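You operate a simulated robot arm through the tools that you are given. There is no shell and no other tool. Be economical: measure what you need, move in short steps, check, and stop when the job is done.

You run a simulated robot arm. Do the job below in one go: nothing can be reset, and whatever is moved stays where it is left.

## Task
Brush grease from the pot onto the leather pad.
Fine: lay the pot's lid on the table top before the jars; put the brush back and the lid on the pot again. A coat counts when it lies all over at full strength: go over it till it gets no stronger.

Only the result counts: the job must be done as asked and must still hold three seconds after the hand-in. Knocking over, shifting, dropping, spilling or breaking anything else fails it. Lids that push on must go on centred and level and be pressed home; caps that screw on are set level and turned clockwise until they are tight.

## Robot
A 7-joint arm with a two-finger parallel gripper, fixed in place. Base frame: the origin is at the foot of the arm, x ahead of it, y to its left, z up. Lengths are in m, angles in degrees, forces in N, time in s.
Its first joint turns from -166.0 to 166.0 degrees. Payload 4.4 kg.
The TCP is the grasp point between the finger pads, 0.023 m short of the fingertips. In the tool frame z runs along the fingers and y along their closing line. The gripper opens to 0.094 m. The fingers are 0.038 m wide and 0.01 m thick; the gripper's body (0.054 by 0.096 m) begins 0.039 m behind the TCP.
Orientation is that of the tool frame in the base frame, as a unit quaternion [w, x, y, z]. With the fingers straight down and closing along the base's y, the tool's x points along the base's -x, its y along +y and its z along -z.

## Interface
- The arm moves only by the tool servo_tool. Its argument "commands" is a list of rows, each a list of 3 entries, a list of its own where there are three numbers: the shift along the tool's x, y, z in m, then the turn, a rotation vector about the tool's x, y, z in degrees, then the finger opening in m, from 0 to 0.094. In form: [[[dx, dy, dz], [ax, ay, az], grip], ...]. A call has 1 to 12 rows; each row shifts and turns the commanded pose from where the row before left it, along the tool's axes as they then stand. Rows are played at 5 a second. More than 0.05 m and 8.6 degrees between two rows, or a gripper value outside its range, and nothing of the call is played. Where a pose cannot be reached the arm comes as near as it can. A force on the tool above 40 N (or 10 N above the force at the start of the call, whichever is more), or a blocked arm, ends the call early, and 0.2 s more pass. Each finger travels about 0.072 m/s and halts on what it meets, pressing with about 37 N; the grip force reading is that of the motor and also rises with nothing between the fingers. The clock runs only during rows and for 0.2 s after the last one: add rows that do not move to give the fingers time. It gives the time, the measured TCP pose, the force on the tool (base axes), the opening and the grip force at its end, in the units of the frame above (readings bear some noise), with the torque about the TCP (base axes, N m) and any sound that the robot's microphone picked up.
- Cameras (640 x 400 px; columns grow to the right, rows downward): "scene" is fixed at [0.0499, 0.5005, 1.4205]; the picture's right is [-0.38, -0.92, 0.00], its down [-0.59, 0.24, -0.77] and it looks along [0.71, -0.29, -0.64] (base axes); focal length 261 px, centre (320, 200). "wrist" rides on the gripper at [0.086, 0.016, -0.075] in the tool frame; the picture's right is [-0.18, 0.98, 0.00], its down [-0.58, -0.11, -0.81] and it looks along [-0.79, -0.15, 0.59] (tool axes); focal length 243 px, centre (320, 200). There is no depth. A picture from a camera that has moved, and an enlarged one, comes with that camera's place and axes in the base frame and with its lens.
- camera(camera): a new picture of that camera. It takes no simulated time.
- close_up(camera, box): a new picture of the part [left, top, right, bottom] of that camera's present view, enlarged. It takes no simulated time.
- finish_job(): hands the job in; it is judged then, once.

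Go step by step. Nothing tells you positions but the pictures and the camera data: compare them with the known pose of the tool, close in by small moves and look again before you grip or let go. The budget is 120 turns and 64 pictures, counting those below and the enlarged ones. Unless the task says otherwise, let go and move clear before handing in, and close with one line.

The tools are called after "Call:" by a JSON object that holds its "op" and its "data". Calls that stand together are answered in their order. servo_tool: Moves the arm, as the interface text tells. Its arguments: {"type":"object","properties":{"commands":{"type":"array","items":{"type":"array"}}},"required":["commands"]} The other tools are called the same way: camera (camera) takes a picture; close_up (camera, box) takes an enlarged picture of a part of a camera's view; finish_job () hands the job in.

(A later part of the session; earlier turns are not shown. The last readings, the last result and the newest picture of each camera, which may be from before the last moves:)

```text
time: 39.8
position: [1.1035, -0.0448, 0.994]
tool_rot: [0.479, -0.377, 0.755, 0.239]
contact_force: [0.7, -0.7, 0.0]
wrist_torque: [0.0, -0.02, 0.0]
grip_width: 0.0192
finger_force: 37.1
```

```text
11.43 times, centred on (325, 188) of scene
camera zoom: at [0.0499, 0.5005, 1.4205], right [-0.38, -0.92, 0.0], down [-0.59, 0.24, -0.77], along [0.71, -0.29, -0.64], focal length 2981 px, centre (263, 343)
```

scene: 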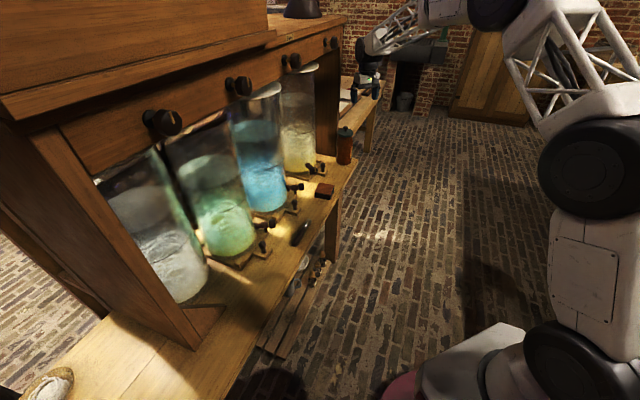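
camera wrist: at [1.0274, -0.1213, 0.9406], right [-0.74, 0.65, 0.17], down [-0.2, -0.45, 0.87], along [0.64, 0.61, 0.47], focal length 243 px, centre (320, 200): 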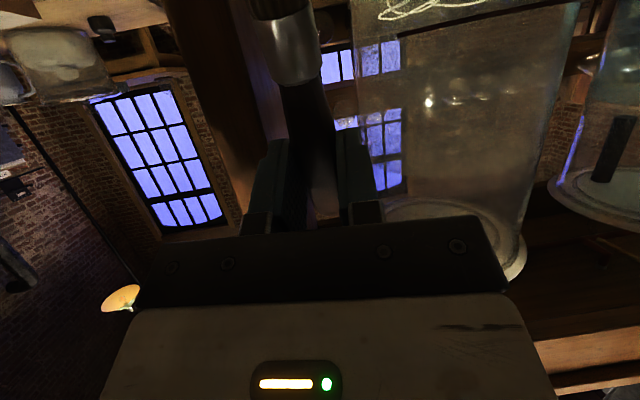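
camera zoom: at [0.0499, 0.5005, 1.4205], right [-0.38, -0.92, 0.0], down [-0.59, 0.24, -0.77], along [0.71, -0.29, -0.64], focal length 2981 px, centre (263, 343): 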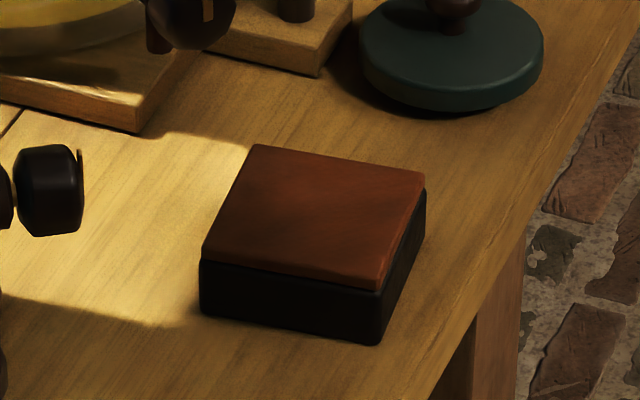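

The pad top is about 70 × 70 mm at z ≈ 0.728, centred at (0.881, 0.140) and square to the tool axes. I'll steepen the tilt to 75° to clear the blue tap, then carry the brush above the pad centre.

Call:
{"op": "servo_tool", "data": {"commands": [[[0, 0, 0], [0, -5.1, 0], 0.0], [[0, 0, 0], [0, -5.1, 0], 0.0], [[0, 0.048, 0], [0, 0, 0], 0.0], [[0, 0.048, 0], [0, 0, 0], 0.0], [[-0.0026, 0.048, 0.0096], [0, 0, 0], 0.0], [[-0.0026, 0.048, 0.0096], [0, 0, 0], 0.0], [[0, 0.048, 0], [0, 0, 0], 0.0], [[0, 0.048, 0], [0, 0, 0], 0.0], [[0.032, 0, 0.0086], [0, 0, 0], 0.0], [[0.032, 0, 0.0086], [0, 0, 0], 0.0], [[0.032, 0, 0.0086], [0, 0, 0], 0.0], [[0, 0, 0], [0, 0, 0], 0.0]]}}

Call:
{"op": "close_up", "data": {"camera": "scene", "box": [285, 145, 365, 205]}}

```text
time: 42.4
position: [0.8873, 0.1441, 0.8951]
tool_rot: [0.544, -0.354, 0.71, 0.272]
contact_force: [0.8, -0.2, -0.8]
wrist_torque: [0.0, -0.02, 0.0]
grip_width: 0.0188
finger_force: 37.0
```

```text
6.67 times, centred on (325, 175) of scene
camera zoom: at [0.0499, 0.5005, 1.4205], right [-0.38, -0.92, 0.0], down [-0.59, 0.24, -0.77], along [0.71, -0.29, -0.64], focal length 1739 px, centre (287, 367)
```

zoom: 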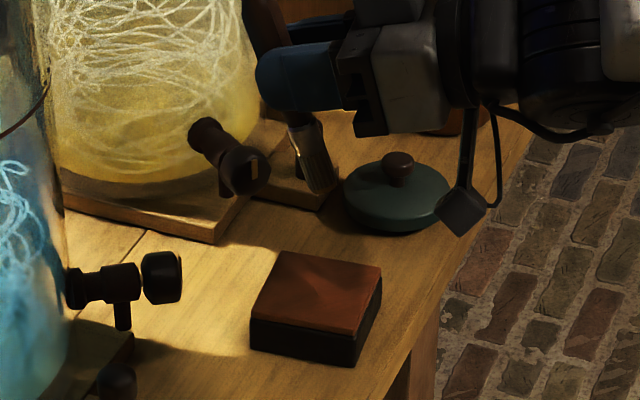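

The brush tip is directly above the pad centre, and measurement and prediction agree to 2 mm. I'll lower to just above the leather.

Call:
{"op": "servo_tool", "data": {"commands": [[[0.029, 0, 0.0078], [0, 0, 0], 0.0], [[0.029, 0, 0.0078], [0, 0, 0], 0.0], [[0.01, 0, 0.0027], [0, 0, 0], 0.0], [[0.0019, 0, 0.0005], [0, 0, 0], 0.0], [[0, 0, 0], [0, 0, 0], 0.0]]}}

Call:
{"op": "close_up", "data": {"camera": "scene", "box": [290, 150, 360, 205]}}

```text
time: 43.6
position: [0.8866, 0.1436, 0.8236]
tool_rot: [0.544, -0.354, 0.71, 0.272]
contact_force: [-0.5, 0.6, -0.7]
wrist_torque: [0.01, -0.04, -0.01]
grip_width: 0.0192
finger_force: 36.9
```

```text
7.27 times, centred on (325, 178) of scene
camera zoom: at [0.0499, 0.5005, 1.4205], right [-0.38, -0.92, 0.0], down [-0.59, 0.24, -0.77], along [0.71, -0.29, -0.64], focal length 1897 px, centre (284, 364)
```

zoom: 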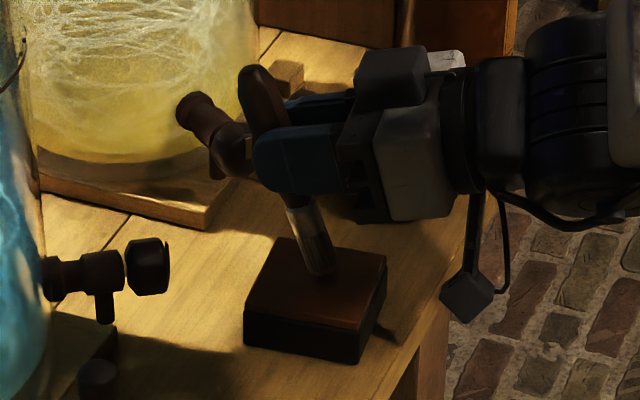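

Tip is just above the surface. I'll step down gently to find contact.

Call:
{"op": "servo_tool", "data": {"commands": [[[0.0019, 0, 0.0005], [0, 0, 0], 0.0], [[0.0019, 0, 0.0005], [0, 0, 0], 0.0], [[0, 0, 0], [0, 0, 0], 0.0]]}}

Call:
{"op": "servo_tool", "data": {"commands": [[[0.0014, 0, 0.0004], [0, 0, 0], 0.0], [[0.0014, 0, 0.0004], [0, 0, 0], 0.0], [[0, 0, 0], [0, 0, 0], 0.0]]}}

```text
time: 44.4
position: [0.888, 0.1435, 0.8209]
tool_rot: [0.545, -0.354, 0.71, 0.272]
contact_force: [0.8, -0.3, -1.5]
wrist_torque: [-0.01, 0.03, -0.03]
grip_width: 0.019
finger_force: 36.6
```

```text
time: 45.2
position: [0.8872, 0.1442, 0.8192]
tool_rot: [0.546, -0.354, 0.71, 0.271]
contact_force: [-0.2, 0.8, 28.1]
wrist_torque: [-0.11, 0.1, 0.01]
grip_width: 0.0187
finger_force: 36.8
```

Contact gives 28 N, which is stiff. I'll back off about 1.3 mm to leave a light touch.

Call:
{"op": "servo_tool", "data": {"commands": [[[-0.0013, 0, -0.0003], [0, 0, 0], 0.0], [[0, 0, 0], [0, 0, 0], 0.0]]}}

```text
time: 45.8
position: [0.8871, 0.1455, 0.8186]
tool_rot: [0.545, -0.354, 0.709, 0.272]
contact_force: [4.0, 3.0, 29.8]
wrist_torque: [0.04, -0.23, 0.01]
grip_width: 0.0189
finger_force: 36.5
```

Call:
{"op": "servo_tool", "data": {"commands": [[[-0.0015, 0, -0.0004], [0, 0, 0], 0.0], [[0, 0, 0], [0, 0, 0], 0.0]]}}

```text
time: 46.4
position: [0.886, 0.1443, 0.8184]
tool_rot: [0.545, -0.353, 0.71, 0.271]
contact_force: [1.5, 0.1, 20.7]
wrist_torque: [-0.09, -0.12, 0.02]
grip_width: 0.0189
finger_force: 36.5
```

Stiffness is about 6 N per mm. I'll back off another 1.5 mm, try a first stroke toward +u and return, then check that the pad has not moved.

Call:
{"op": "servo_tool", "data": {"commands": [[[-0.0015, 0, -0.0004], [0, 0, 0], 0.0], [[0, 0, 0], [0, 0, 0], 0.0]]}}

Call:
{"op": "servo_tool", "data": {"commands": [[[-0.0026, 0, 0.0097], [0, 0, 0], 0.0], [[-0.0026, 0, 0.0097], [0, 0, 0], 0.0], [[0, 0, 0], [0, 0, 0], 0.0]]}}

Call:
{"op": "close_up", "data": {"camera": "scene", "box": [290, 150, 360, 205]}}

```text
time: 47.0
position: [0.8848, 0.1451, 0.8189]
tool_rot: [0.544, -0.354, 0.71, 0.273]
contact_force: [-0.1, -1.4, 2.7]
wrist_torque: [-0.15, 0.01, 0.03]
grip_width: 0.0189
finger_force: 36.9
```

```text
time: 47.8
position: [0.8993, 0.1603, 0.8205]
tool_rot: [0.545, -0.353, 0.71, 0.272]
contact_force: [0.6, 0.3, -1.0]
wrist_torque: [-0.01, -0.01, 0.02]
grip_width: 0.019
finger_force: 37.2
```

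```text
7.27 times, centred on (325, 178) of scene
camera zoom: at [0.0499, 0.5005, 1.4205], right [-0.38, -0.92, 0.0], down [-0.59, 0.24, -0.77], along [0.71, -0.29, -0.64], focal length 1897 px, centre (284, 364)
```

zoom: 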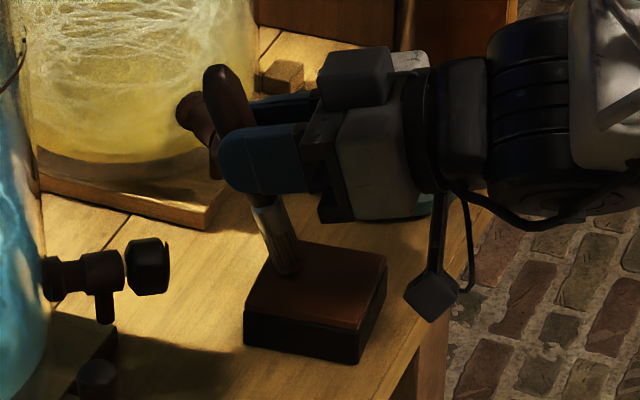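

The pad has not moved. I'll press 1.5 mm deeper and start rastering with strokes along u and lanes 9 mm apart.

Call:
{"op": "servo_tool", "data": {"commands": [[[0.0014, 0, 0.0004], [0, 0, 0], 0.0], [[0.0032, 0, -0.0118], [0, 0, 0], 0.0], [[0.0032, 0, -0.0118], [0, 0, 0], 0.0], [[0.0032, 0, -0.0118], [0, 0, 0], 0.0], [[0.0032, 0, -0.0118], [0, 0, 0], 0.0], [[0, 0.009, 0], [0, 0, 0], 0.0], [[-0.0036, 0, 0.0135], [0, 0, 0], 0.0], [[-0.0036, 0, 0.0135], [0, 0, 0], 0.0], [[-0.0036, 0, 0.0135], [0, 0, 0], 0.0], [[-0.0036, 0, 0.0135], [0, 0, 0], 0.0], [[0, 0.009, 0], [0, 0, 0], 0.0]]}}

Call:
{"op": "close_up", "data": {"camera": "scene", "box": [300, 160, 350, 205]}}

```text
time: 50.2
position: [0.8887, 0.1753, 0.8189]
tool_rot: [0.544, -0.354, 0.71, 0.272]
contact_force: [0.1, -0.8, 1.1]
wrist_torque: [-0.04, -0.05, 0.0]
grip_width: 0.0187
finger_force: 37.6
```

```text
8.89 times, centred on (325, 182) of scene
camera zoom: at [0.0499, 0.5005, 1.4205], right [-0.38, -0.92, 0.0], down [-0.59, 0.24, -0.77], along [0.71, -0.29, -0.64], focal length 2318 px, centre (276, 356)
```

zoom: 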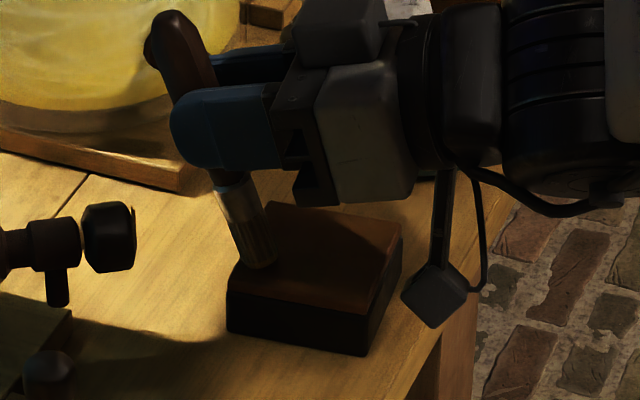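

Contact is light, about 1 N. I'll press 1 mm more and cover the remaining +y lanes.

Call:
{"op": "servo_tool", "data": {"commands": [[[0.001, 0, 0.0002], [0, 0, 0], 0.0], [[0.0036, 0, -0.0135], [0, 0, 0], 0.0], [[0.0036, 0, -0.0135], [0, 0, 0], 0.0], [[0.0036, 0, -0.0135], [0, 0, 0], 0.0], [[0.0036, 0, -0.0135], [0, 0, 0], 0.0], [[0, 0.009, 0], [0, 0, 0], 0.0], [[-0.0036, 0, 0.0135], [0, 0, 0], 0.0], [[-0.0036, 0, 0.0135], [0, 0, 0], 0.0], [[-0.0036, 0, 0.0135], [0, 0, 0], 0.0], [[-0.0036, 0, 0.0135], [0, 0, 0], 0.0], [[0, -0.009, 0], [0, 0, 0], 0.0]]}}

Call:
{"op": "servo_tool", "data": {"commands": [[[0.0036, 0, -0.0135], [0, 0, 0], 0.0], [[0.0036, 0, -0.0135], [0, 0, 0], 0.0], [[0.0036, 0, -0.0135], [0, 0, 0], 0.0], [[0.0036, 0, -0.0135], [0, 0, 0], 0.0], [[0, -0.009, 0], [0, 0, 0], 0.0], [[-0.0036, 0, 0.0135], [0, 0, 0], 0.0], [[-0.0036, 0, 0.0135], [0, 0, 0], 0.0], [[-0.0036, 0, 0.0135], [0, 0, 0], 0.0], [[-0.0036, 0, 0.0135], [0, 0, 0], 0.0], [[0, -0.009, 0], [0, 0, 0], 0.0]]}}

Call:
{"op": "servo_tool", "data": {"commands": [[[0.0036, 0, -0.0135], [0, 0, 0], 0.0], [[0.0036, 0, -0.0135], [0, 0, 0], 0.0], [[0.0036, 0, -0.0135], [0, 0, 0], 0.0], [[0.0036, 0, -0.0135], [0, 0, 0], 0.0], [[0, -0.009, 0], [0, 0, 0], 0.0], [[-0.0036, 0, 0.0135], [0, 0, 0], 0.0], [[-0.0036, 0, 0.0135], [0, 0, 0], 0.0], [[-0.0036, 0, 0.0135], [0, 0, 0], 0.0], [[-0.0036, 0, 0.0135], [0, 0, 0], 0.0], [[0, -0.009, 0], [0, 0, 0], 0.0]]}}

Call:
{"op": "close_up", "data": {"camera": "scene", "box": [300, 160, 350, 205]}}

```text
time: 52.6
position: [0.8885, 0.1783, 0.8193]
tool_rot: [0.544, -0.355, 0.71, 0.273]
contact_force: [-4.4, 4.8, 18.0]
wrist_torque: [0.36, 0.42, -0.09]
grip_width: 0.0191
finger_force: 37.3
```

```text
time: 54.8
position: [0.9036, 0.1663, 0.8191]
tool_rot: [0.544, -0.355, 0.71, 0.272]
contact_force: [-0.9, 2.8, 5.8]
wrist_torque: [0.11, 0.16, -0.03]
grip_width: 0.0188
finger_force: 37.2
```

```text
time: 57.0
position: [0.918, 0.155, 0.8184]
tool_rot: [0.545, -0.354, 0.71, 0.272]
contact_force: [-4.9, 4.4, 15.7]
wrist_torque: [0.23, 0.48, -0.08]
grip_width: 0.0191
finger_force: 37.0
```

```text
8.89 times, centred on (325, 182) of scene
camera zoom: at [0.0499, 0.5005, 1.4205], right [-0.38, -0.92, 0.0], down [-0.59, 0.24, -0.77], along [0.71, -0.29, -0.64], focal length 2318 px, centre (276, 356)
```

zoom: 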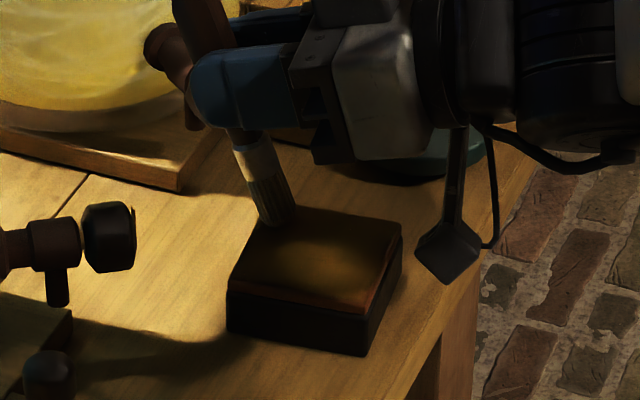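

A dark greasy coat shows in the middle, with the edges still lighter. I'll continue with the -y lanes and go further out to the borders.

Call:
{"op": "servo_tool", "data": {"commands": [[[0.0031, 0, -0.0117], [0, 0, 0], 0.0], [[0.0031, 0, -0.0117], [0, 0, 0], 0.0], [[0.0031, 0, -0.0117], [0, 0, 0], 0.0], [[0.0031, 0, -0.0117], [0, 0, 0], 0.0], [[0.0031, 0, -0.0117], [0, 0, 0], 0.0], [[0, -0.009, 0], [0, 0, 0], 0.0], [[-0.0033, 0, 0.0124], [0, 0, 0], 0.0], [[-0.0033, 0, 0.0124], [0, 0, 0], 0.0], [[-0.0033, 0, 0.0124], [0, 0, 0], 0.0], [[-0.0033, 0, 0.0124], [0, 0, 0], 0.0], [[-0.0033, 0, 0.0124], [0, 0, 0], 0.0], [[0, -0.003, 0], [0, 0, 0], 0.0]]}}

Call:
{"op": "servo_tool", "data": {"commands": [[[0.0034, 0, -0.0127], [0, 0, 0], 0.0], [[0.0034, 0, -0.0127], [0, 0, 0], 0.0], [[0.0034, 0, -0.0127], [0, 0, 0], 0.0], [[0.0034, 0, -0.0127], [0, 0, 0], 0.0], [[0.0034, 0, -0.0127], [0, 0, 0], 0.0], [[0, 0.0128, 0], [0, 0, 0], 0.0], [[0, 0.0128, 0], [0, 0, 0], 0.0], [[0, 0.0128, 0], [0, 0, 0], 0.0], [[0, 0.0128, 0], [0, 0, 0], 0.0], [[0, 0.0128, 0], [0, 0, 0], 0.0]]}}

Call:
{"op": "close_up", "data": {"camera": "scene", "box": [300, 160, 350, 205]}}

```text
time: 59.6
position: [0.9291, 0.1518, 0.8183]
tool_rot: [0.545, -0.354, 0.71, 0.272]
contact_force: [-1.5, 3.1, 10.3]
wrist_torque: [0.24, 0.2, -0.02]
grip_width: 0.0188
finger_force: 37.4
```

```text
time: 61.8
position: [0.8378, 0.1362, 0.8183]
tool_rot: [0.545, -0.354, 0.71, 0.271]
contact_force: [1.0, -0.5, 2.5]
wrist_torque: [-0.09, -0.03, -0.03]
grip_width: 0.0191
finger_force: 37.0
```

```text
8.89 times, centred on (325, 182) of scene
camera zoom: at [0.0499, 0.5005, 1.4205], right [-0.38, -0.92, 0.0], down [-0.59, 0.24, -0.77], along [0.71, -0.29, -0.64], focal length 2318 px, centre (276, 356)
```

zoom: 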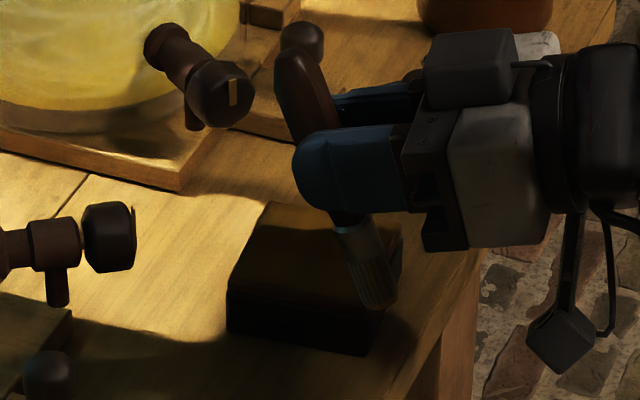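

I'll finish the +y border, then lift to see the whole coat and go back to reload.

Call:
{"op": "servo_tool", "data": {"commands": [[[-0.0034, 0, 0.0127], [0, 0, 0], 0.0], [[-0.0034, 0, 0.0127], [0, 0, 0], 0.0], [[-0.0034, 0, 0.0127], [0, 0, 0], 0.0], [[-0.0034, 0, 0.0127], [0, 0, 0], 0.0], [[-0.0034, 0, 0.0127], [0, 0, 0], 0.0], [[0, -0.0128, 0], [0, 0, 0], 0.0], [[0, -0.0128, 0], [0, 0, 0], 0.0], [[0, -0.0128, 0], [0, 0, 0], 0.0], [[0, -0.0128, 0], [0, 0, 0], 0.0], [[0, -0.0128, 0], [0, 0, 0], 0.0]]}}

Call:
{"op": "servo_tool", "data": {"commands": [[[-0.0386, 0, -0.0104], [0, 0, 0], 0.0], [[-0.0386, 0, -0.0104], [0, 0, 0], 0.0], [[-0.0386, 0, -0.0104], [0, 0, 0], 0.0], [[-0.0386, 0, -0.0104], [0, 0, 0], 0.0], [[0, -0.045, 0], [0, 0, 0], 0.0], [[0, -0.045, 0], [0, 0, 0], 0.0], [[0, -0.045, 0], [0, 0, 0], 0.0], [[0, 0, 0], [0, 0, 0], 0.0]]}}

Call:
{"op": "close_up", "data": {"camera": "scene", "box": [300, 170, 350, 205]}}

```text
time: 64.0
position: [0.9294, 0.1511, 0.8185]
tool_rot: [0.545, -0.355, 0.709, 0.273]
contact_force: [-2.1, 1.8, 9.3]
wrist_torque: [0.19, 0.31, -0.03]
grip_width: 0.019
finger_force: 36.8
```

```text
time: 65.8
position: [1.0365, 0.0693, 0.9792]
tool_rot: [0.545, -0.354, 0.71, 0.272]
contact_force: [-0.3, -0.2, 0.0]
wrist_torque: [0.0, 0.0, 0.02]
grip_width: 0.0188
finger_force: 36.7
```

```text
11.43 times, centred on (325, 188) of scene
camera zoom: at [0.0499, 0.5005, 1.4205], right [-0.38, -0.92, 0.0], down [-0.59, 0.24, -0.77], along [0.71, -0.29, -0.64], focal length 2981 px, centre (263, 343)
```

zoom: 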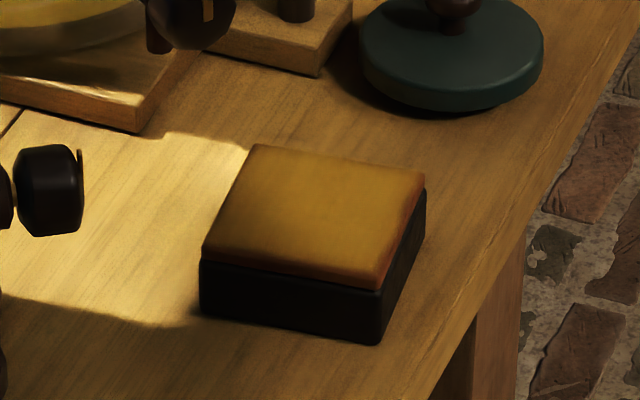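

The coat now covers the pad evenly, slightly weaker at the edges, and the pad has not moved. I'll reload the brush for a second full pass.

Call:
{"op": "servo_tool", "data": {"commands": [[[0.0056, -0.041, -0.021], [0, 0, 0], 0.0], [[0.0056, -0.041, -0.021], [0, 0, 0], 0.0], [[0.0056, -0.041, -0.021], [0, 0, 0], 0.0], [[0, 0, 0], [0, 0, 0], 0.0], [[0.0145, 0, 0.0039], [0, 0, 0], 0.0], [[0, 0, 0], [0, 0, 0], 0.0]]}}

Call:
{"op": "close_up", "data": {"camera": "scene", "box": [320, 100, 380, 145]}}

```text
time: 67.2
position: [1.0946, -0.0563, 0.9625]
tool_rot: [0.545, -0.354, 0.71, 0.272]
contact_force: [0.7, -0.3, -0.9]
wrist_torque: [-0.02, 0.01, -0.01]
grip_width: 0.0186
finger_force: 36.9
```

```text
8.89 times, centred on (350, 122) of scene
camera zoom: at [0.0499, 0.5005, 1.4205], right [-0.38, -0.92, 0.0], down [-0.59, 0.24, -0.77], along [0.71, -0.29, -0.64], focal length 2318 px, centre (53, 889)
```

zoom: 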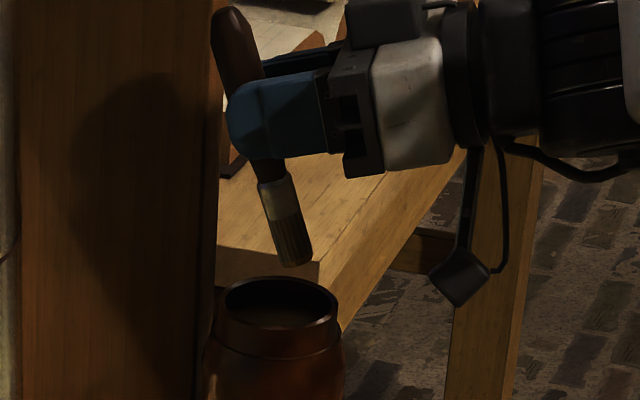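

The tip is about 5 mm off the mouth centre toward the room. I'll correct that and dip.

Call:
{"op": "servo_tool", "data": {"commands": [[[-0.0013, 0, 0.0048], [0, 0, 0], 0.0], [[0.0164, 0, 0.0044], [0, 0, 0], 0.0], [[0.0125, 0, 0.0034], [0, 0, 0], 0.0], [[0.0039, 0, 0.001], [0, 0, 0], 0.0], [[0.0029, 0, 0.0008], [0, 0, 0], 0.0], [[0, 0.004, 0], [0, 0, 0], 0.0], [[0, -0.008, 0], [0, 0, 0], 0.0], [[0, 0.004, 0], [0, 0, 0], 0.0]]}}

Call:
{"op": "servo_tool", "data": {"commands": [[[-0.009, 0, -0.0024], [0, 0, 0], 0.0], [[-0.0193, 0, -0.0052], [0, 0, 0], 0.0], [[-0.0193, 0, -0.0052], [0, 0, 0], 0.0], [[-0.0145, 0, -0.0039], [0, 0, 0], 0.0], [[0, 0, 0], [0, 0, 0], 0.0]]}}

Call:
{"op": "close_up", "data": {"camera": "scene", "box": [320, 90, 380, 150]}}

```text
time: 69.0
position: [1.1004, -0.0514, 0.9265]
tool_rot: [0.545, -0.354, 0.71, 0.272]
contact_force: [-1.2, 0.0, -0.9]
wrist_torque: [0.03, -0.03, -0.02]
grip_width: 0.0186
finger_force: 36.5
```

```text
time: 70.2
position: [1.0992, -0.0518, 0.9908]
tool_rot: [0.545, -0.354, 0.71, 0.272]
contact_force: [0.2, -0.2, -1.2]
wrist_torque: [0.04, -0.01, -0.02]
grip_width: 0.0191
finger_force: 37.5
```

```text
6.67 times, centred on (350, 120) of scene
camera zoom: at [0.0499, 0.5005, 1.4205], right [-0.38, -0.92, 0.0], down [-0.59, 0.24, -0.77], along [0.71, -0.29, -0.64], focal length 1739 px, centre (120, 733)
```

zoom: 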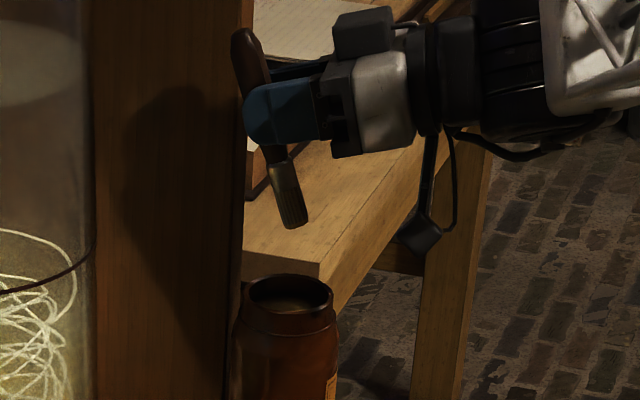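

There was no contact force this time. I'll dip again a few millimetres deeper.

Call:
{"op": "servo_tool", "data": {"commands": [[[0.0193, 0, 0.0052], [0, 0, 0], 0.0], [[0.0193, 0, 0.0052], [0, 0, 0], 0.0], [[0.0193, 0, 0.0052], [0, 0, 0], 0.0], [[0.0058, 0, 0.0015], [0, 0, 0], 0.0], [[0.0029, 0, 0.0008], [0, 0, 0], 0.0], [[0, 0, 0], [0, 0, 0], 0.0]]}}

```text
time: 71.6
position: [1.0994, -0.052, 0.9241]
tool_rot: [0.546, -0.355, 0.709, 0.272]
contact_force: [0.6, -0.1, 22.3]
wrist_torque: [-0.12, 0.11, 0.01]
grip_width: 0.0191
finger_force: 37.3
```

22 N of contact, so it is loaded. I'll lift out and go to the pad corner nearest the jars.

Call:
{"op": "servo_tool", "data": {"commands": [[[-0.0174, 0, -0.0047], [0, 0, 0], 0.0], [[-0.0174, 0, -0.0047], [0, 0, 0], 0.0], [[-0.0174, 0, -0.0047], [0, 0, 0], 0.0], [[-0.0174, 0, -0.0047], [0, 0, 0], 0.0], [[-0.0027, 0.0429, 0.01], [0, 0, 0], 0.0], [[-0.0027, 0.0429, 0.01], [0, 0, 0], 0.0], [[-0.0027, 0.0429, 0.01], [0, 0, 0], 0.0], [[-0.0027, 0.0429, 0.01], [0, 0, 0], 0.0], [[-0.0027, 0.0429, 0.01], [0, 0, 0], 0.0], [[-0.0027, 0.0429, 0.01], [0, 0, 0], 0.0], [[0, 0, 0], [0, 0, 0], 0.0]]}}

Call:
{"op": "servo_tool", "data": {"commands": [[[0.0401, 0, 0.0107], [0, 0, 0], 0.0], [[0.0401, 0, 0.0107], [0, 0, 0], 0.0], [[0.0401, 0, 0.0107], [0, 0, 0], 0.0], [[0.0386, 0, 0.0103], [0, 0, 0], 0.0], [[0, 0, 0], [0, 0, 0], 0.0]]}}

Call:
{"op": "close_up", "data": {"camera": "scene", "box": [300, 160, 350, 205]}}

```text
time: 74.0
position: [0.9318, 0.1519, 0.9938]
tool_rot: [0.545, -0.355, 0.709, 0.273]
contact_force: [0.8, 0.8, -0.5]
wrist_torque: [0.0, 0.02, 0.02]
grip_width: 0.0188
finger_force: 37.4
```

```text
time: 75.2
position: [0.9309, 0.1512, 0.8273]
tool_rot: [0.545, -0.353, 0.71, 0.272]
contact_force: [0.4, 1.5, -0.3]
wrist_torque: [-0.01, 0.0, 0.01]
grip_width: 0.0187
finger_force: 37.3
```

```text
8.89 times, centred on (325, 182) of scene
camera zoom: at [0.0499, 0.5005, 1.4205], right [-0.38, -0.92, 0.0], down [-0.59, 0.24, -0.77], along [0.71, -0.29, -0.64], focal length 2318 px, centre (276, 356)
```

zoom: 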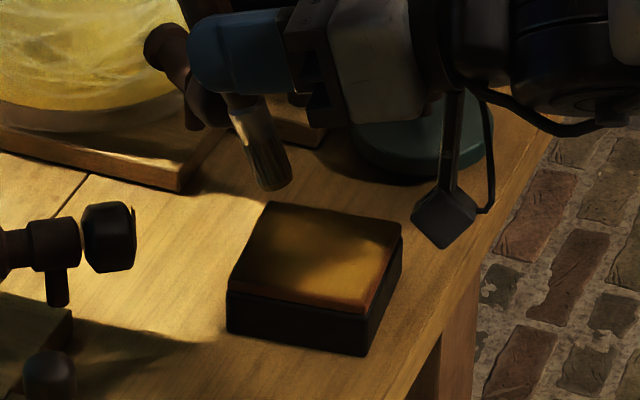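

It is 8 mm above corner A. I'll touch down gently.

Call:
{"op": "servo_tool", "data": {"commands": [[[0.0068, 0, 0.0018], [0, 0, 0], 0.0], [[0.0034, 0, 0.0009], [0, 0, 0], 0.0], [[0, 0, 0], [0, 0, 0], 0.0]]}}

```text
time: 76.0
position: [0.9301, 0.1513, 0.8195]
tool_rot: [0.545, -0.353, 0.71, 0.271]
contact_force: [0.5, 0.4, -0.6]
wrist_torque: [0.05, -0.03, -0.03]
grip_width: 0.019
finger_force: 37.2
```

Call:
{"op": "servo_tool", "data": {"commands": [[[0.0014, 0, 0.0004], [0, 0, 0], 0.0], [[0.001, 0, 0.0002], [0, 0, 0], 0.0], [[0, 0, 0], [0, 0, 0], 0.0]]}}

```text
time: 76.8
position: [0.9317, 0.1509, 0.8181]
tool_rot: [0.544, -0.355, 0.71, 0.272]
contact_force: [2.0, 2.5, 8.0]
wrist_torque: [0.16, -0.07, -0.04]
grip_width: 0.0191
finger_force: 37.2
```

Contact is 8 N. I'll run the full second pass in 8 mm lanes.

Call:
{"op": "servo_tool", "data": {"commands": [[[0.0035, 0, -0.0131], [0, 0, 0], 0.0], [[0.0035, 0, -0.0131], [0, 0, 0], 0.0], [[0.0035, 0, -0.0131], [0, 0, 0], 0.0], [[0.0035, 0, -0.0131], [0, 0, 0], 0.0], [[0.0035, 0, -0.0131], [0, 0, 0], 0.0], [[0, 0.008, 0], [0, 0, 0], 0.0], [[-0.0035, 0, 0.0131], [0, 0, 0], 0.0], [[-0.0035, 0, 0.0131], [0, 0, 0], 0.0], [[-0.0035, 0, 0.0131], [0, 0, 0], 0.0], [[-0.0035, 0, 0.0131], [0, 0, 0], 0.0], [[-0.0035, 0, 0.0131], [0, 0, 0], 0.0], [[0, 0.008, 0], [0, 0, 0], 0.0]]}}

Call:
{"op": "servo_tool", "data": {"commands": [[[0.0035, 0, -0.0131], [0, 0, 0], 0.0], [[0.0035, 0, -0.0131], [0, 0, 0], 0.0], [[0.0035, 0, -0.0131], [0, 0, 0], 0.0], [[0.0035, 0, -0.0131], [0, 0, 0], 0.0], [[0.0035, 0, -0.0131], [0, 0, 0], 0.0], [[0, 0.008, 0], [0, 0, 0], 0.0], [[-0.0035, 0, 0.0131], [0, 0, 0], 0.0], [[-0.0035, 0, 0.0131], [0, 0, 0], 0.0], [[-0.0035, 0, 0.0131], [0, 0, 0], 0.0], [[-0.0035, 0, 0.0131], [0, 0, 0], 0.0], [[-0.0035, 0, 0.0131], [0, 0, 0], 0.0], [[0, 0.008, 0], [0, 0, 0], 0.0]]}}

Call:
{"op": "servo_tool", "data": {"commands": [[[0.0035, 0, -0.0131], [0, 0, 0], 0.0], [[0.0035, 0, -0.0131], [0, 0, 0], 0.0], [[0.0035, 0, -0.0131], [0, 0, 0], 0.0], [[0.0035, 0, -0.0131], [0, 0, 0], 0.0], [[0.0035, 0, -0.0131], [0, 0, 0], 0.0], [[0, 0.008, 0], [0, 0, 0], 0.0], [[-0.0035, 0, 0.0131], [0, 0, 0], 0.0], [[-0.0035, 0, 0.0131], [0, 0, 0], 0.0], [[-0.0035, 0, 0.0131], [0, 0, 0], 0.0], [[-0.0035, 0, 0.0131], [0, 0, 0], 0.0], [[-0.0035, 0, 0.0131], [0, 0, 0], 0.0], [[0, 0.008, 0], [0, 0, 0], 0.0]]}}

Call:
{"op": "servo_tool", "data": {"commands": [[[0.0035, 0, -0.0131], [0, 0, 0], 0.0], [[0.0035, 0, -0.0131], [0, 0, 0], 0.0], [[0.0035, 0, -0.0131], [0, 0, 0], 0.0], [[0.0035, 0, -0.0131], [0, 0, 0], 0.0], [[0.0035, 0, -0.0131], [0, 0, 0], 0.0], [[0, 0.008, 0], [0, 0, 0], 0.0], [[-0.0035, 0, 0.0131], [0, 0, 0], 0.0], [[-0.0035, 0, 0.0131], [0, 0, 0], 0.0], [[-0.0035, 0, 0.0131], [0, 0, 0], 0.0], [[-0.0035, 0, 0.0131], [0, 0, 0], 0.0], [[-0.0035, 0, 0.0131], [0, 0, 0], 0.0], [[0, 0.008, 0], [0, 0, 0], 0.0]]}}

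Call:
{"op": "servo_tool", "data": {"commands": [[[0.0035, 0, -0.0131], [0, 0, 0], 0.0], [[0.0035, 0, -0.0131], [0, 0, 0], 0.0], [[0.0035, 0, -0.0131], [0, 0, 0], 0.0], [[0.0035, 0, -0.0131], [0, 0, 0], 0.0], [[0.0035, 0, -0.0131], [0, 0, 0], 0.0], [[0, 0, 0], [0, 0, 0], 0.0]]}}

Call:
{"op": "close_up", "data": {"camera": "scene", "box": [300, 160, 350, 205]}}

```text
time: 79.4
position: [0.9185, 0.1607, 0.8162]
tool_rot: [0.545, -0.354, 0.71, 0.272]
contact_force: [2.0, -2.5, 6.7]
wrist_torque: [-0.23, -0.15, 0.06]
grip_width: 0.0187
finger_force: 37.1
```

```text
time: 82.0
position: [0.9039, 0.172, 0.8164]
tool_rot: [0.544, -0.354, 0.71, 0.272]
contact_force: [-0.2, 1.1, -0.3]
wrist_torque: [0.01, 0.01, 0.0]
grip_width: 0.0188
finger_force: 37.6
```

```text
time: 84.6
position: [0.8928, 0.1794, 0.8182]
tool_rot: [0.545, -0.354, 0.71, 0.272]
contact_force: [-0.2, -0.6, -1.2]
wrist_torque: [0.02, -0.01, 0.03]
grip_width: 0.0191
finger_force: 37.3
```

```text
time: 87.2
position: [0.8797, 0.1913, 0.8173]
tool_rot: [0.545, -0.354, 0.71, 0.272]
contact_force: [-0.3, -0.8, -0.9]
wrist_torque: [0.0, 0.01, 0.0]
grip_width: 0.0189
finger_force: 36.8
```

```text
time: 88.6
position: [0.8385, 0.1363, 0.8166]
tool_rot: [0.545, -0.354, 0.71, 0.272]
contact_force: [0.1, -0.5, -0.2]
wrist_torque: [-0.01, 0.02, -0.01]
grip_width: 0.0187
finger_force: 37.0
```

```text
8.89 times, centred on (325, 182) of scene
camera zoom: at [0.0499, 0.5005, 1.4205], right [-0.38, -0.92, 0.0], down [-0.59, 0.24, -0.77], along [0.71, -0.29, -0.64], focal length 2318 px, centre (276, 356)
```

zoom: 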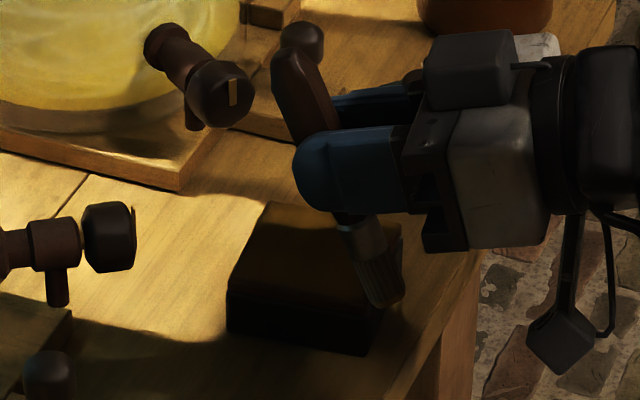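

The force vanished, so the brush has turned slightly in the grip. I'll lift and check the coat.

Call:
{"op": "servo_tool", "data": {"commands": [[[-0.0386, 0, -0.0104], [0, 0, 0], 0.0], [[-0.0386, 0, -0.0104], [0, 0, 0], 0.0], [[-0.0386, 0, -0.0104], [0, 0, 0], 0.0], [[0, -0.045, 0], [0, 0, 0], 0.0], [[0, -0.045, 0], [0, 0, 0], 0.0], [[0, -0.045, 0], [0, 0, 0], 0.0], [[0, -0.045, 0], [0, 0, 0], 0.0], [[0, 0, 0], [0, 0, 0], 0.0]]}}

Call:
{"op": "close_up", "data": {"camera": "scene", "box": [300, 170, 350, 205]}}

Call:
{"op": "close_up", "data": {"camera": "scene", "box": [290, 100, 400, 170]}}

```text
time: 90.4
position: [0.9827, 0.0281, 0.9367]
tool_rot: [0.545, -0.354, 0.71, 0.272]
contact_force: [-0.6, -0.3, -0.5]
wrist_torque: [0.0, 0.02, 0.01]
grip_width: 0.0187
finger_force: 36.8
```

```text
11.43 times, centred on (325, 188) of scene
camera zoom: at [0.0499, 0.5005, 1.4205], right [-0.38, -0.92, 0.0], down [-0.59, 0.24, -0.77], along [0.71, -0.29, -0.64], focal length 2981 px, centre (263, 343)
```

zoom: 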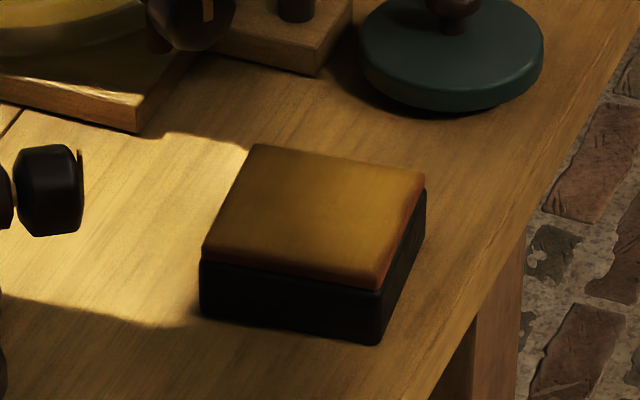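

```text
5.71 times, centred on (345, 135) of scene
camera zoom: at [0.0499, 0.5005, 1.4205], right [-0.38, -0.92, 0.0], down [-0.59, 0.24, -0.77], along [0.71, -0.29, -0.64], focal length 1490 px, centre (177, 571)
```

zoom: 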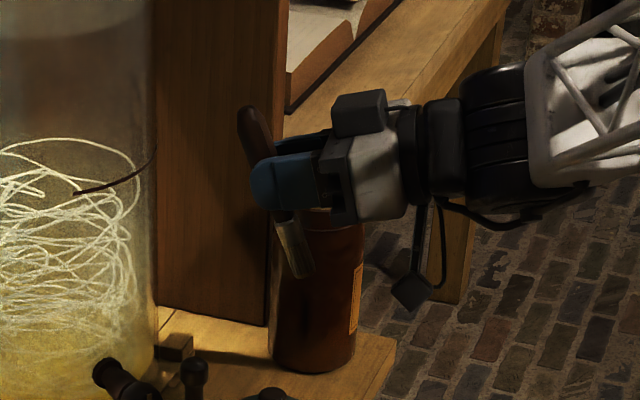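

The coat is good overall, but the rims could be stronger and part of that pass was out of contact. I'll return to corner C and search for contact again for a third pass.

Call:
{"op": "servo_tool", "data": {"commands": [[[-0.0013, 0.045, 0.0048], [0, 0, 0], 0.0], [[0, 0.045, 0], [0, 0, 0], 0.0], [[0, 0.045, 0], [0, 0, 0], 0.0], [[0, 0.044, 0], [0, 0, 0], 0.0], [[0.0386, 0, 0.0104], [0, 0, 0], 0.0], [[0.0386, 0, 0.0104], [0, 0, 0], 0.0], [[0.0376, 0, 0.0101], [0, 0, 0], 0.0], [[0, 0, 0], [0, 0, 0], 0.0]]}}

Call:
{"op": "servo_tool", "data": {"commands": [[[0.0014, 0, 0.0004], [0, 0, 0], 0.0], [[0.001, 0, 0.0003], [0, 0, 0], 0.0], [[0, 0, 0], [0, 0, 0], 0.0]]}}

```text
time: 92.2
position: [0.8426, 0.1399, 0.8167]
tool_rot: [0.544, -0.355, 0.71, 0.272]
contact_force: [-0.5, -0.8, -0.7]
wrist_torque: [0.0, -0.02, -0.04]
grip_width: 0.0188
finger_force: 36.9
```

```text
time: 93.0
position: [0.842, 0.1385, 0.8157]
tool_rot: [0.545, -0.354, 0.71, 0.272]
contact_force: [0.9, 0.7, 7.2]
wrist_torque: [-0.05, 0.01, 0.01]
grip_width: 0.0188
finger_force: 37.1
```

Contact is 7 N. I'll start the third pass from the +y border and watch the force.

Call:
{"op": "servo_tool", "data": {"commands": [[[-0.0034, 0, 0.0126], [0, 0, 0], 0.0], [[-0.0034, 0, 0.0126], [0, 0, 0], 0.0], [[-0.0034, 0, 0.0126], [0, 0, 0], 0.0], [[-0.0034, 0, 0.0126], [0, 0, 0], 0.0], [[-0.0034, 0, 0.0126], [0, 0, 0], 0.0], [[0, -0.008, 0], [0, 0, 0], 0.0], [[0.0035, 0, -0.0126], [0, 0, 0], 0.0], [[0.0035, 0, -0.0126], [0, 0, 0], 0.0], [[0.0035, 0, -0.0126], [0, 0, 0], 0.0], [[0.0035, 0, -0.0126], [0, 0, 0], 0.0], [[0.0035, 0, -0.0126], [0, 0, 0], 0.0], [[0, -0.008, 0], [0, 0, 0], 0.0]]}}

```text
time: 95.6
position: [0.8543, 0.1299, 0.8147]
tool_rot: [0.544, -0.354, 0.71, 0.272]
contact_force: [-5.1, 4.4, 18.3]
wrist_torque: [0.15, 0.57, -0.08]
grip_width: 0.0188
finger_force: 37.1
```

Call:
{"op": "servo_tool", "data": {"commands": [[[-0.0034, 0, 0.0126], [0, 0, 0], 0.0], [[-0.0034, 0, 0.0126], [0, 0, 0], 0.0], [[-0.0034, 0, 0.0126], [0, 0, 0], 0.0], [[-0.0034, 0, 0.0126], [0, 0, 0], 0.0], [[-0.0034, 0, 0.0126], [0, 0, 0], 0.0], [[0, -0.008, 0], [0, 0, 0], 0.0], [[0.0034, 0, -0.0126], [0, 0, 0], 0.0], [[0.0034, 0, -0.0126], [0, 0, 0], 0.0], [[0.0034, 0, -0.0126], [0, 0, 0], 0.0], [[0.0034, 0, -0.0126], [0, 0, 0], 0.0], [[0.0034, 0, -0.0126], [0, 0, 0], 0.0], [[0, -0.008, 0], [0, 0, 0], 0.0]]}}

Call:
{"op": "servo_tool", "data": {"commands": [[[-0.0034, 0, 0.0126], [0, 0, 0], 0.0], [[-0.0034, 0, 0.0126], [0, 0, 0], 0.0], [[-0.0034, 0, 0.0126], [0, 0, 0], 0.0], [[-0.0034, 0, 0.0126], [0, 0, 0], 0.0], [[-0.0034, 0, 0.0126], [0, 0, 0], 0.0], [[0, -0.008, 0], [0, 0, 0], 0.0], [[0.0034, 0, -0.0126], [0, 0, 0], 0.0], [[0.0034, 0, -0.0126], [0, 0, 0], 0.0], [[0.0034, 0, -0.0126], [0, 0, 0], 0.0], [[0.0034, 0, -0.0126], [0, 0, 0], 0.0], [[0.0034, 0, -0.0126], [0, 0, 0], 0.0], [[0, -0.008, 0], [0, 0, 0], 0.0]]}}

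Call:
{"op": "servo_tool", "data": {"commands": [[[-0.0034, 0, 0.0126], [0, 0, 0], 0.0], [[-0.0034, 0, 0.0126], [0, 0, 0], 0.0], [[-0.0034, 0, 0.0126], [0, 0, 0], 0.0], [[-0.0034, 0, 0.0126], [0, 0, 0], 0.0], [[-0.0034, 0, 0.0126], [0, 0, 0], 0.0], [[0, -0.008, 0], [0, 0, 0], 0.0], [[0.0034, 0, -0.0126], [0, 0, 0], 0.0], [[0.0034, 0, -0.0126], [0, 0, 0], 0.0], [[0.0034, 0, -0.0126], [0, 0, 0], 0.0], [[0.0034, 0, -0.0126], [0, 0, 0], 0.0], [[0.0034, 0, -0.0126], [0, 0, 0], 0.0], [[0, -0.008, 0], [0, 0, 0], 0.0]]}}

Call:
{"op": "close_up", "data": {"camera": "scene", "box": [300, 160, 350, 205]}}

```text
time: 98.2
position: [0.8687, 0.1201, 0.8148]
tool_rot: [0.544, -0.355, 0.71, 0.272]
contact_force: [-2.1, 1.4, 5.7]
wrist_torque: [0.05, 0.22, -0.01]
grip_width: 0.0187
finger_force: 37.5
```

```text
time: 100.8
position: [0.8798, 0.1091, 0.8142]
tool_rot: [0.544, -0.354, 0.71, 0.272]
contact_force: [-0.8, 1.2, 4.4]
wrist_torque: [0.04, 0.17, -0.02]
grip_width: 0.019
finger_force: 37.5
```

```text
time: 103.4
position: [0.8935, 0.1004, 0.8141]
tool_rot: [0.545, -0.354, 0.71, 0.272]
contact_force: [-0.9, 1.5, 3.9]
wrist_torque: [0.07, 0.18, -0.03]
grip_width: 0.0191
finger_force: 36.5
```

```text
8.89 times, centred on (325, 182) of scene
camera zoom: at [0.0499, 0.5005, 1.4205], right [-0.38, -0.92, 0.0], down [-0.59, 0.24, -0.77], along [0.71, -0.29, -0.64], focal length 2318 px, centre (276, 356)
```

zoom: 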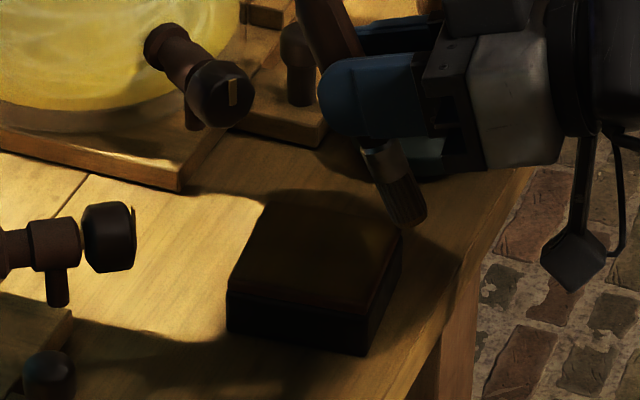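

The brush has tipped about 6° in the grip, so its tip trails toward the room. I'll lift, compensate 5° of tilt, go back to the pot for a reload and photograph the clear pad on the way.

Call:
{"op": "servo_tool", "data": {"commands": [[[-0.0386, 0, -0.0104], [0, 0, 0], 0.0], [[-0.0386, 0, -0.0104], [0, 0, 0], 0.0], [[-0.0386, 0, -0.0104], [0, 0, 0], 0.0], [[-0.0386, 0, -0.0104], [0, -5, 0], 0.0], [[0, -0.0428, 0], [0, 0, 0], 0.0], [[0, -0.0428, 0], [0, 0, 0], 0.0], [[0, -0.0428, 0], [0, 0, 0], 0.0], [[0, -0.0428, 0], [0, 0, 0], 0.0], [[0, -0.0428, 0], [0, 0, 0], 0.0], [[0, -0.0428, 0], [0, 0, 0], 0.0], [[0, 0, 0], [0, 0, 0], 0.0]]}}

Call:
{"op": "close_up", "data": {"camera": "scene", "box": [300, 170, 350, 205]}}

Call:
{"op": "close_up", "data": {"camera": "scene", "box": [320, 90, 380, 150]}}

```text
time: 105.8
position: [1.0991, -0.0536, 0.9745]
tool_rot: [0.575, -0.341, 0.686, 0.287]
contact_force: [0.8, 0.8, -0.4]
wrist_torque: [-0.01, 0.05, 0.01]
grip_width: 0.019
finger_force: 37.6
```

```text
11.43 times, centred on (325, 188) of scene
camera zoom: at [0.0499, 0.5005, 1.4205], right [-0.38, -0.92, 0.0], down [-0.59, 0.24, -0.77], along [0.71, -0.29, -0.64], focal length 2981 px, centre (263, 343)
```

zoom: 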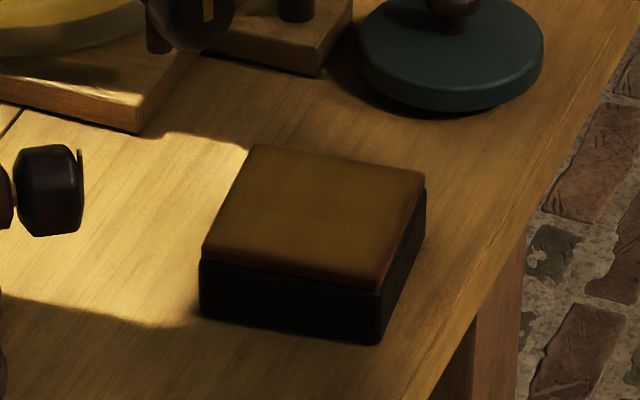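

```text
6.67 times, centred on (350, 120) of scene
camera zoom: at [0.0499, 0.5005, 1.4205], right [-0.38, -0.92, 0.0], down [-0.59, 0.24, -0.77], along [0.71, -0.29, -0.64], focal length 1739 px, centre (120, 733)
```

zoom: 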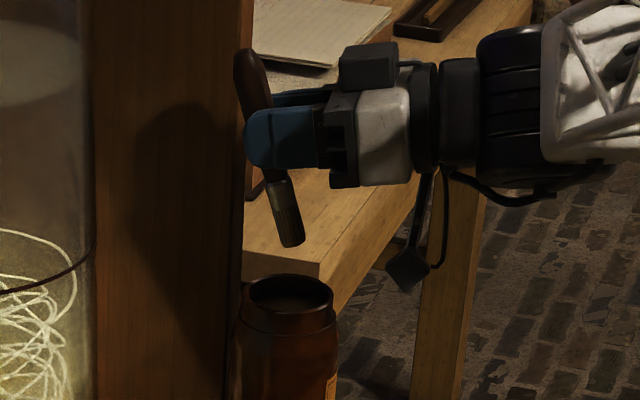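

The coat now looks uniform, with only thin rims weaker. The tip is centred over the mouth, so I'll dip.

Call:
{"op": "servo_tool", "data": {"commands": [[[0.0197, 0, 0.0035], [0, 0, 0], 0.0], [[0.0197, 0, 0.0035], [0, 0, 0], 0.0], [[0.0079, 0, 0.0014], [0, 0, 0], 0.0], [[0.002, 0, 0.0003], [0, 0, 0], 0.0], [[0, 0, 0], [0, 0, 0], 0.0]]}}

Call:
{"op": "servo_tool", "data": {"commands": [[[0.0015, 0, 0.0003], [0, 0, 0], 0.0], [[0, 0, 0], [0, 0, 0], 0.0]]}}

```text
time: 107.0
position: [1.0983, -0.0535, 0.9237]
tool_rot: [0.576, -0.341, 0.685, 0.287]
contact_force: [1.0, 0.1, -0.2]
wrist_torque: [-0.03, -0.01, 0.01]
grip_width: 0.0189
finger_force: 37.3
```

```text
time: 107.6
position: [1.099, -0.0533, 0.9211]
tool_rot: [0.575, -0.342, 0.686, 0.287]
contact_force: [0.2, 0.5, -0.9]
wrist_torque: [-0.02, 0.0, 0.0]
grip_width: 0.0189
finger_force: 36.7
```

Call:
{"op": "servo_tool", "data": {"commands": [[[0.0015, 0, 0.0003], [0, 0, 0], 0.0], [[0.0015, 0, 0.0003], [0, 0, 0], 0.0], [[0, 0, 0], [0, 0, 0], 0.0]]}}

```text
time: 108.4
position: [1.0989, -0.0538, 0.9211]
tool_rot: [0.576, -0.342, 0.685, 0.287]
contact_force: [-0.8, 1.4, 19.0]
wrist_torque: [-0.04, 0.06, -0.03]
grip_width: 0.0188
finger_force: 36.8
```

Loaded again (19 N). Back to pad corner A.

Call:
{"op": "servo_tool", "data": {"commands": [[[-0.0177, 0, -0.0031], [0, 0, 0], 0.0], [[-0.0177, 0, -0.0031], [0, 0, 0], 0.0], [[-0.0177, 0, -0.0031], [0, 0, 0], 0.0], [[-0.0177, 0, -0.0031], [0, 0, 0], 0.0], [[-0.0019, 0.0431, 0.0105], [0, 0, 0], 0.0], [[-0.0019, 0.0431, 0.0105], [0, 0, 0], 0.0], [[-0.0019, 0.0431, 0.0105], [0, 0, 0], 0.0], [[-0.0019, 0.0431, 0.0105], [0, 0, 0], 0.0], [[-0.0019, 0.0431, 0.0105], [0, 0, 0], 0.0], [[-0.0019, 0.0431, 0.0105], [0, 0, 0], 0.0], [[0, 0, 0], [0, 0, 0], 0.0]]}}

Call:
{"op": "servo_tool", "data": {"commands": [[[0.0394, 0, 0.0069], [0, 0, 0], 0.0], [[0.0394, 0, 0.0069], [0, 0, 0], 0.0], [[0.0394, 0, 0.0069], [0, 0, 0], 0.0], [[0.0394, 0, 0.0069], [0, 0, 0], 0.0], [[0, 0, 0], [0, 0, 0], 0.0]]}}

Call:
{"op": "close_up", "data": {"camera": "scene", "box": [300, 160, 350, 205]}}

```text
time: 110.8
position: [0.9302, 0.1524, 0.9922]
tool_rot: [0.575, -0.341, 0.686, 0.287]
contact_force: [-1.1, -1.0, -1.0]
wrist_torque: [0.01, -0.02, 0.0]
grip_width: 0.0191
finger_force: 37.5
```

```text
time: 112.0
position: [0.9297, 0.1522, 0.8326]
tool_rot: [0.575, -0.342, 0.685, 0.287]
contact_force: [0.0, -0.2, 0.3]
wrist_torque: [0.01, 0.03, 0.03]
grip_width: 0.019
finger_force: 36.9
```

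```text
8.89 times, centred on (325, 182) of scene
camera zoom: at [0.0499, 0.5005, 1.4205], right [-0.38, -0.92, 0.0], down [-0.59, 0.24, -0.77], along [0.71, -0.29, -0.64], focal length 2318 px, centre (276, 356)
```

zoom: 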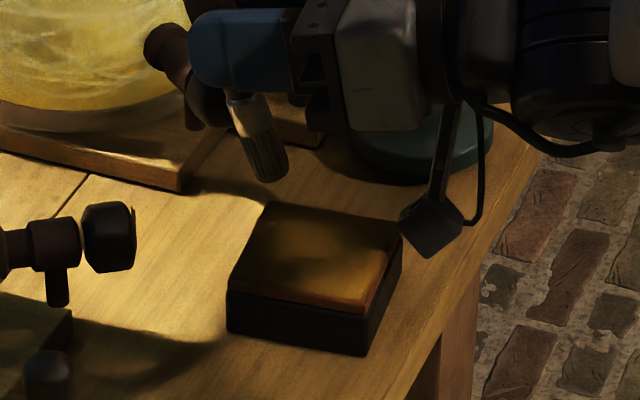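

The camera box clears the pad by about 7 mm. I'll touch down.

Call:
{"op": "servo_tool", "data": {"commands": [[[0.0138, 0, 0.0024], [0, 0, 0], 0.0], [[0.002, 0, 0.0003], [0, 0, 0], 0.0], [[0.0015, 0, 0.0003], [0, 0, 0], 0.0], [[0, 0, 0], [0, 0, 0], 0.0]]}}

Call:
{"op": "servo_tool", "data": {"commands": [[[0.0012, 0, 0.0002], [0, 0, 0], 0.0], [[0.0008, 0, 0.0001], [0, 0, 0], 0.0], [[0, 0, 0], [0, 0, 0], 0.0]]}}

```text
time: 112.8
position: [0.9318, 0.1527, 0.8191]
tool_rot: [0.576, -0.342, 0.685, 0.286]
contact_force: [0.8, -2.3, 5.8]
wrist_torque: [-0.49, 0.33, 0.08]
grip_width: 0.0189
finger_force: 36.6
stopped in row 3: the force on the tool passed its limit at 43 N (the readings are from after the stop); the commanded pose is now the measured one
```

```text
time: 113.6
position: [0.9325, 0.1533, 0.8194]
tool_rot: [0.577, -0.343, 0.684, 0.286]
contact_force: [-12.0, -7.2, 35.0]
wrist_torque: [-2.78, 2.94, -0.26]
grip_width: 0.0192
finger_force: 37.5
```

The large torque says the camera box is touching the table or pad. I'll lift at once and go back to the 75° tilt.

Call:
{"op": "servo_tool", "data": {"commands": [[[-0.0099, 0, -0.0017], [0, 0, 0], 0.0], [[-0.0197, 0, -0.0035], [0, 0, 0], 0.0], [[0, 0, 0], [0, 5, 0], 0.0], [[0, 0, 0], [0, 0, 0], 0.0]]}}

Call:
{"op": "close_up", "data": {"camera": "scene", "box": [300, 165, 350, 205]}}

```text
time: 114.6
position: [0.9305, 0.1533, 0.8464]
tool_rot: [0.546, -0.355, 0.709, 0.272]
contact_force: [0.4, -0.4, 0.1]
wrist_torque: [0.01, 0.02, 0.0]
grip_width: 0.0188
finger_force: 37.4
```

```text
10.00 times, centred on (325, 185) of scene
camera zoom: at [0.0499, 0.5005, 1.4205], right [-0.38, -0.92, 0.0], down [-0.59, 0.24, -0.77], along [0.71, -0.29, -0.64], focal length 2608 px, centre (270, 350)
```

zoom: 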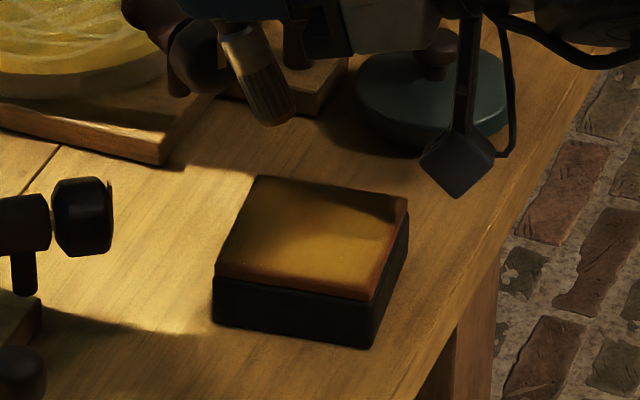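

The pad has not shifted; only the camera box grazed its edge. At 75° I'll touch down again, limiting how far inward I go.

Call:
{"op": "servo_tool", "data": {"commands": [[[-0.0007, 0, 0.0024], [0, 0, 0], 0.0], [[0.0193, 0, 0.0052], [0, 0, 0], 0.0], [[0.0085, 0, 0.0023], [0, 0, 0], 0.0], [[0.0014, 0, 0.0004], [0, 0, 0], 0.0], [[0, 0, 0], [0, 0, 0], 0.0]]}}

Call:
{"op": "servo_tool", "data": {"commands": [[[0.001, 0, 0.0002], [0, 0, 0], 0.0], [[0.001, 0, 0.0002], [0, 0, 0], 0.0], [[0, 0, 0], [0, 0, 0], 0.0]]}}

```text
time: 115.8
position: [0.9326, 0.1551, 0.8161]
tool_rot: [0.546, -0.354, 0.709, 0.272]
contact_force: [-0.3, -0.4, -1.0]
wrist_torque: [-0.02, -0.03, -0.04]
grip_width: 0.0189
finger_force: 36.6
```

```text
time: 116.6
position: [0.9325, 0.155, 0.8146]
tool_rot: [0.546, -0.355, 0.708, 0.273]
contact_force: [-0.8, -0.6, 0.6]
wrist_torque: [0.03, 0.01, 0.01]
grip_width: 0.0191
finger_force: 37.2
```

Call:
{"op": "servo_tool", "data": {"commands": [[[0.001, 0, 0.0002], [0, 0, 0], 0.0], [[0, 0, 0], [0, 0, 0], 0.0]]}}

```text
time: 117.2
position: [0.9332, 0.1552, 0.8145]
tool_rot: [0.546, -0.354, 0.709, 0.271]
contact_force: [0.2, 1.7, 10.0]
wrist_torque: [0.01, 0.09, -0.02]
grip_width: 0.0189
finger_force: 36.4
```

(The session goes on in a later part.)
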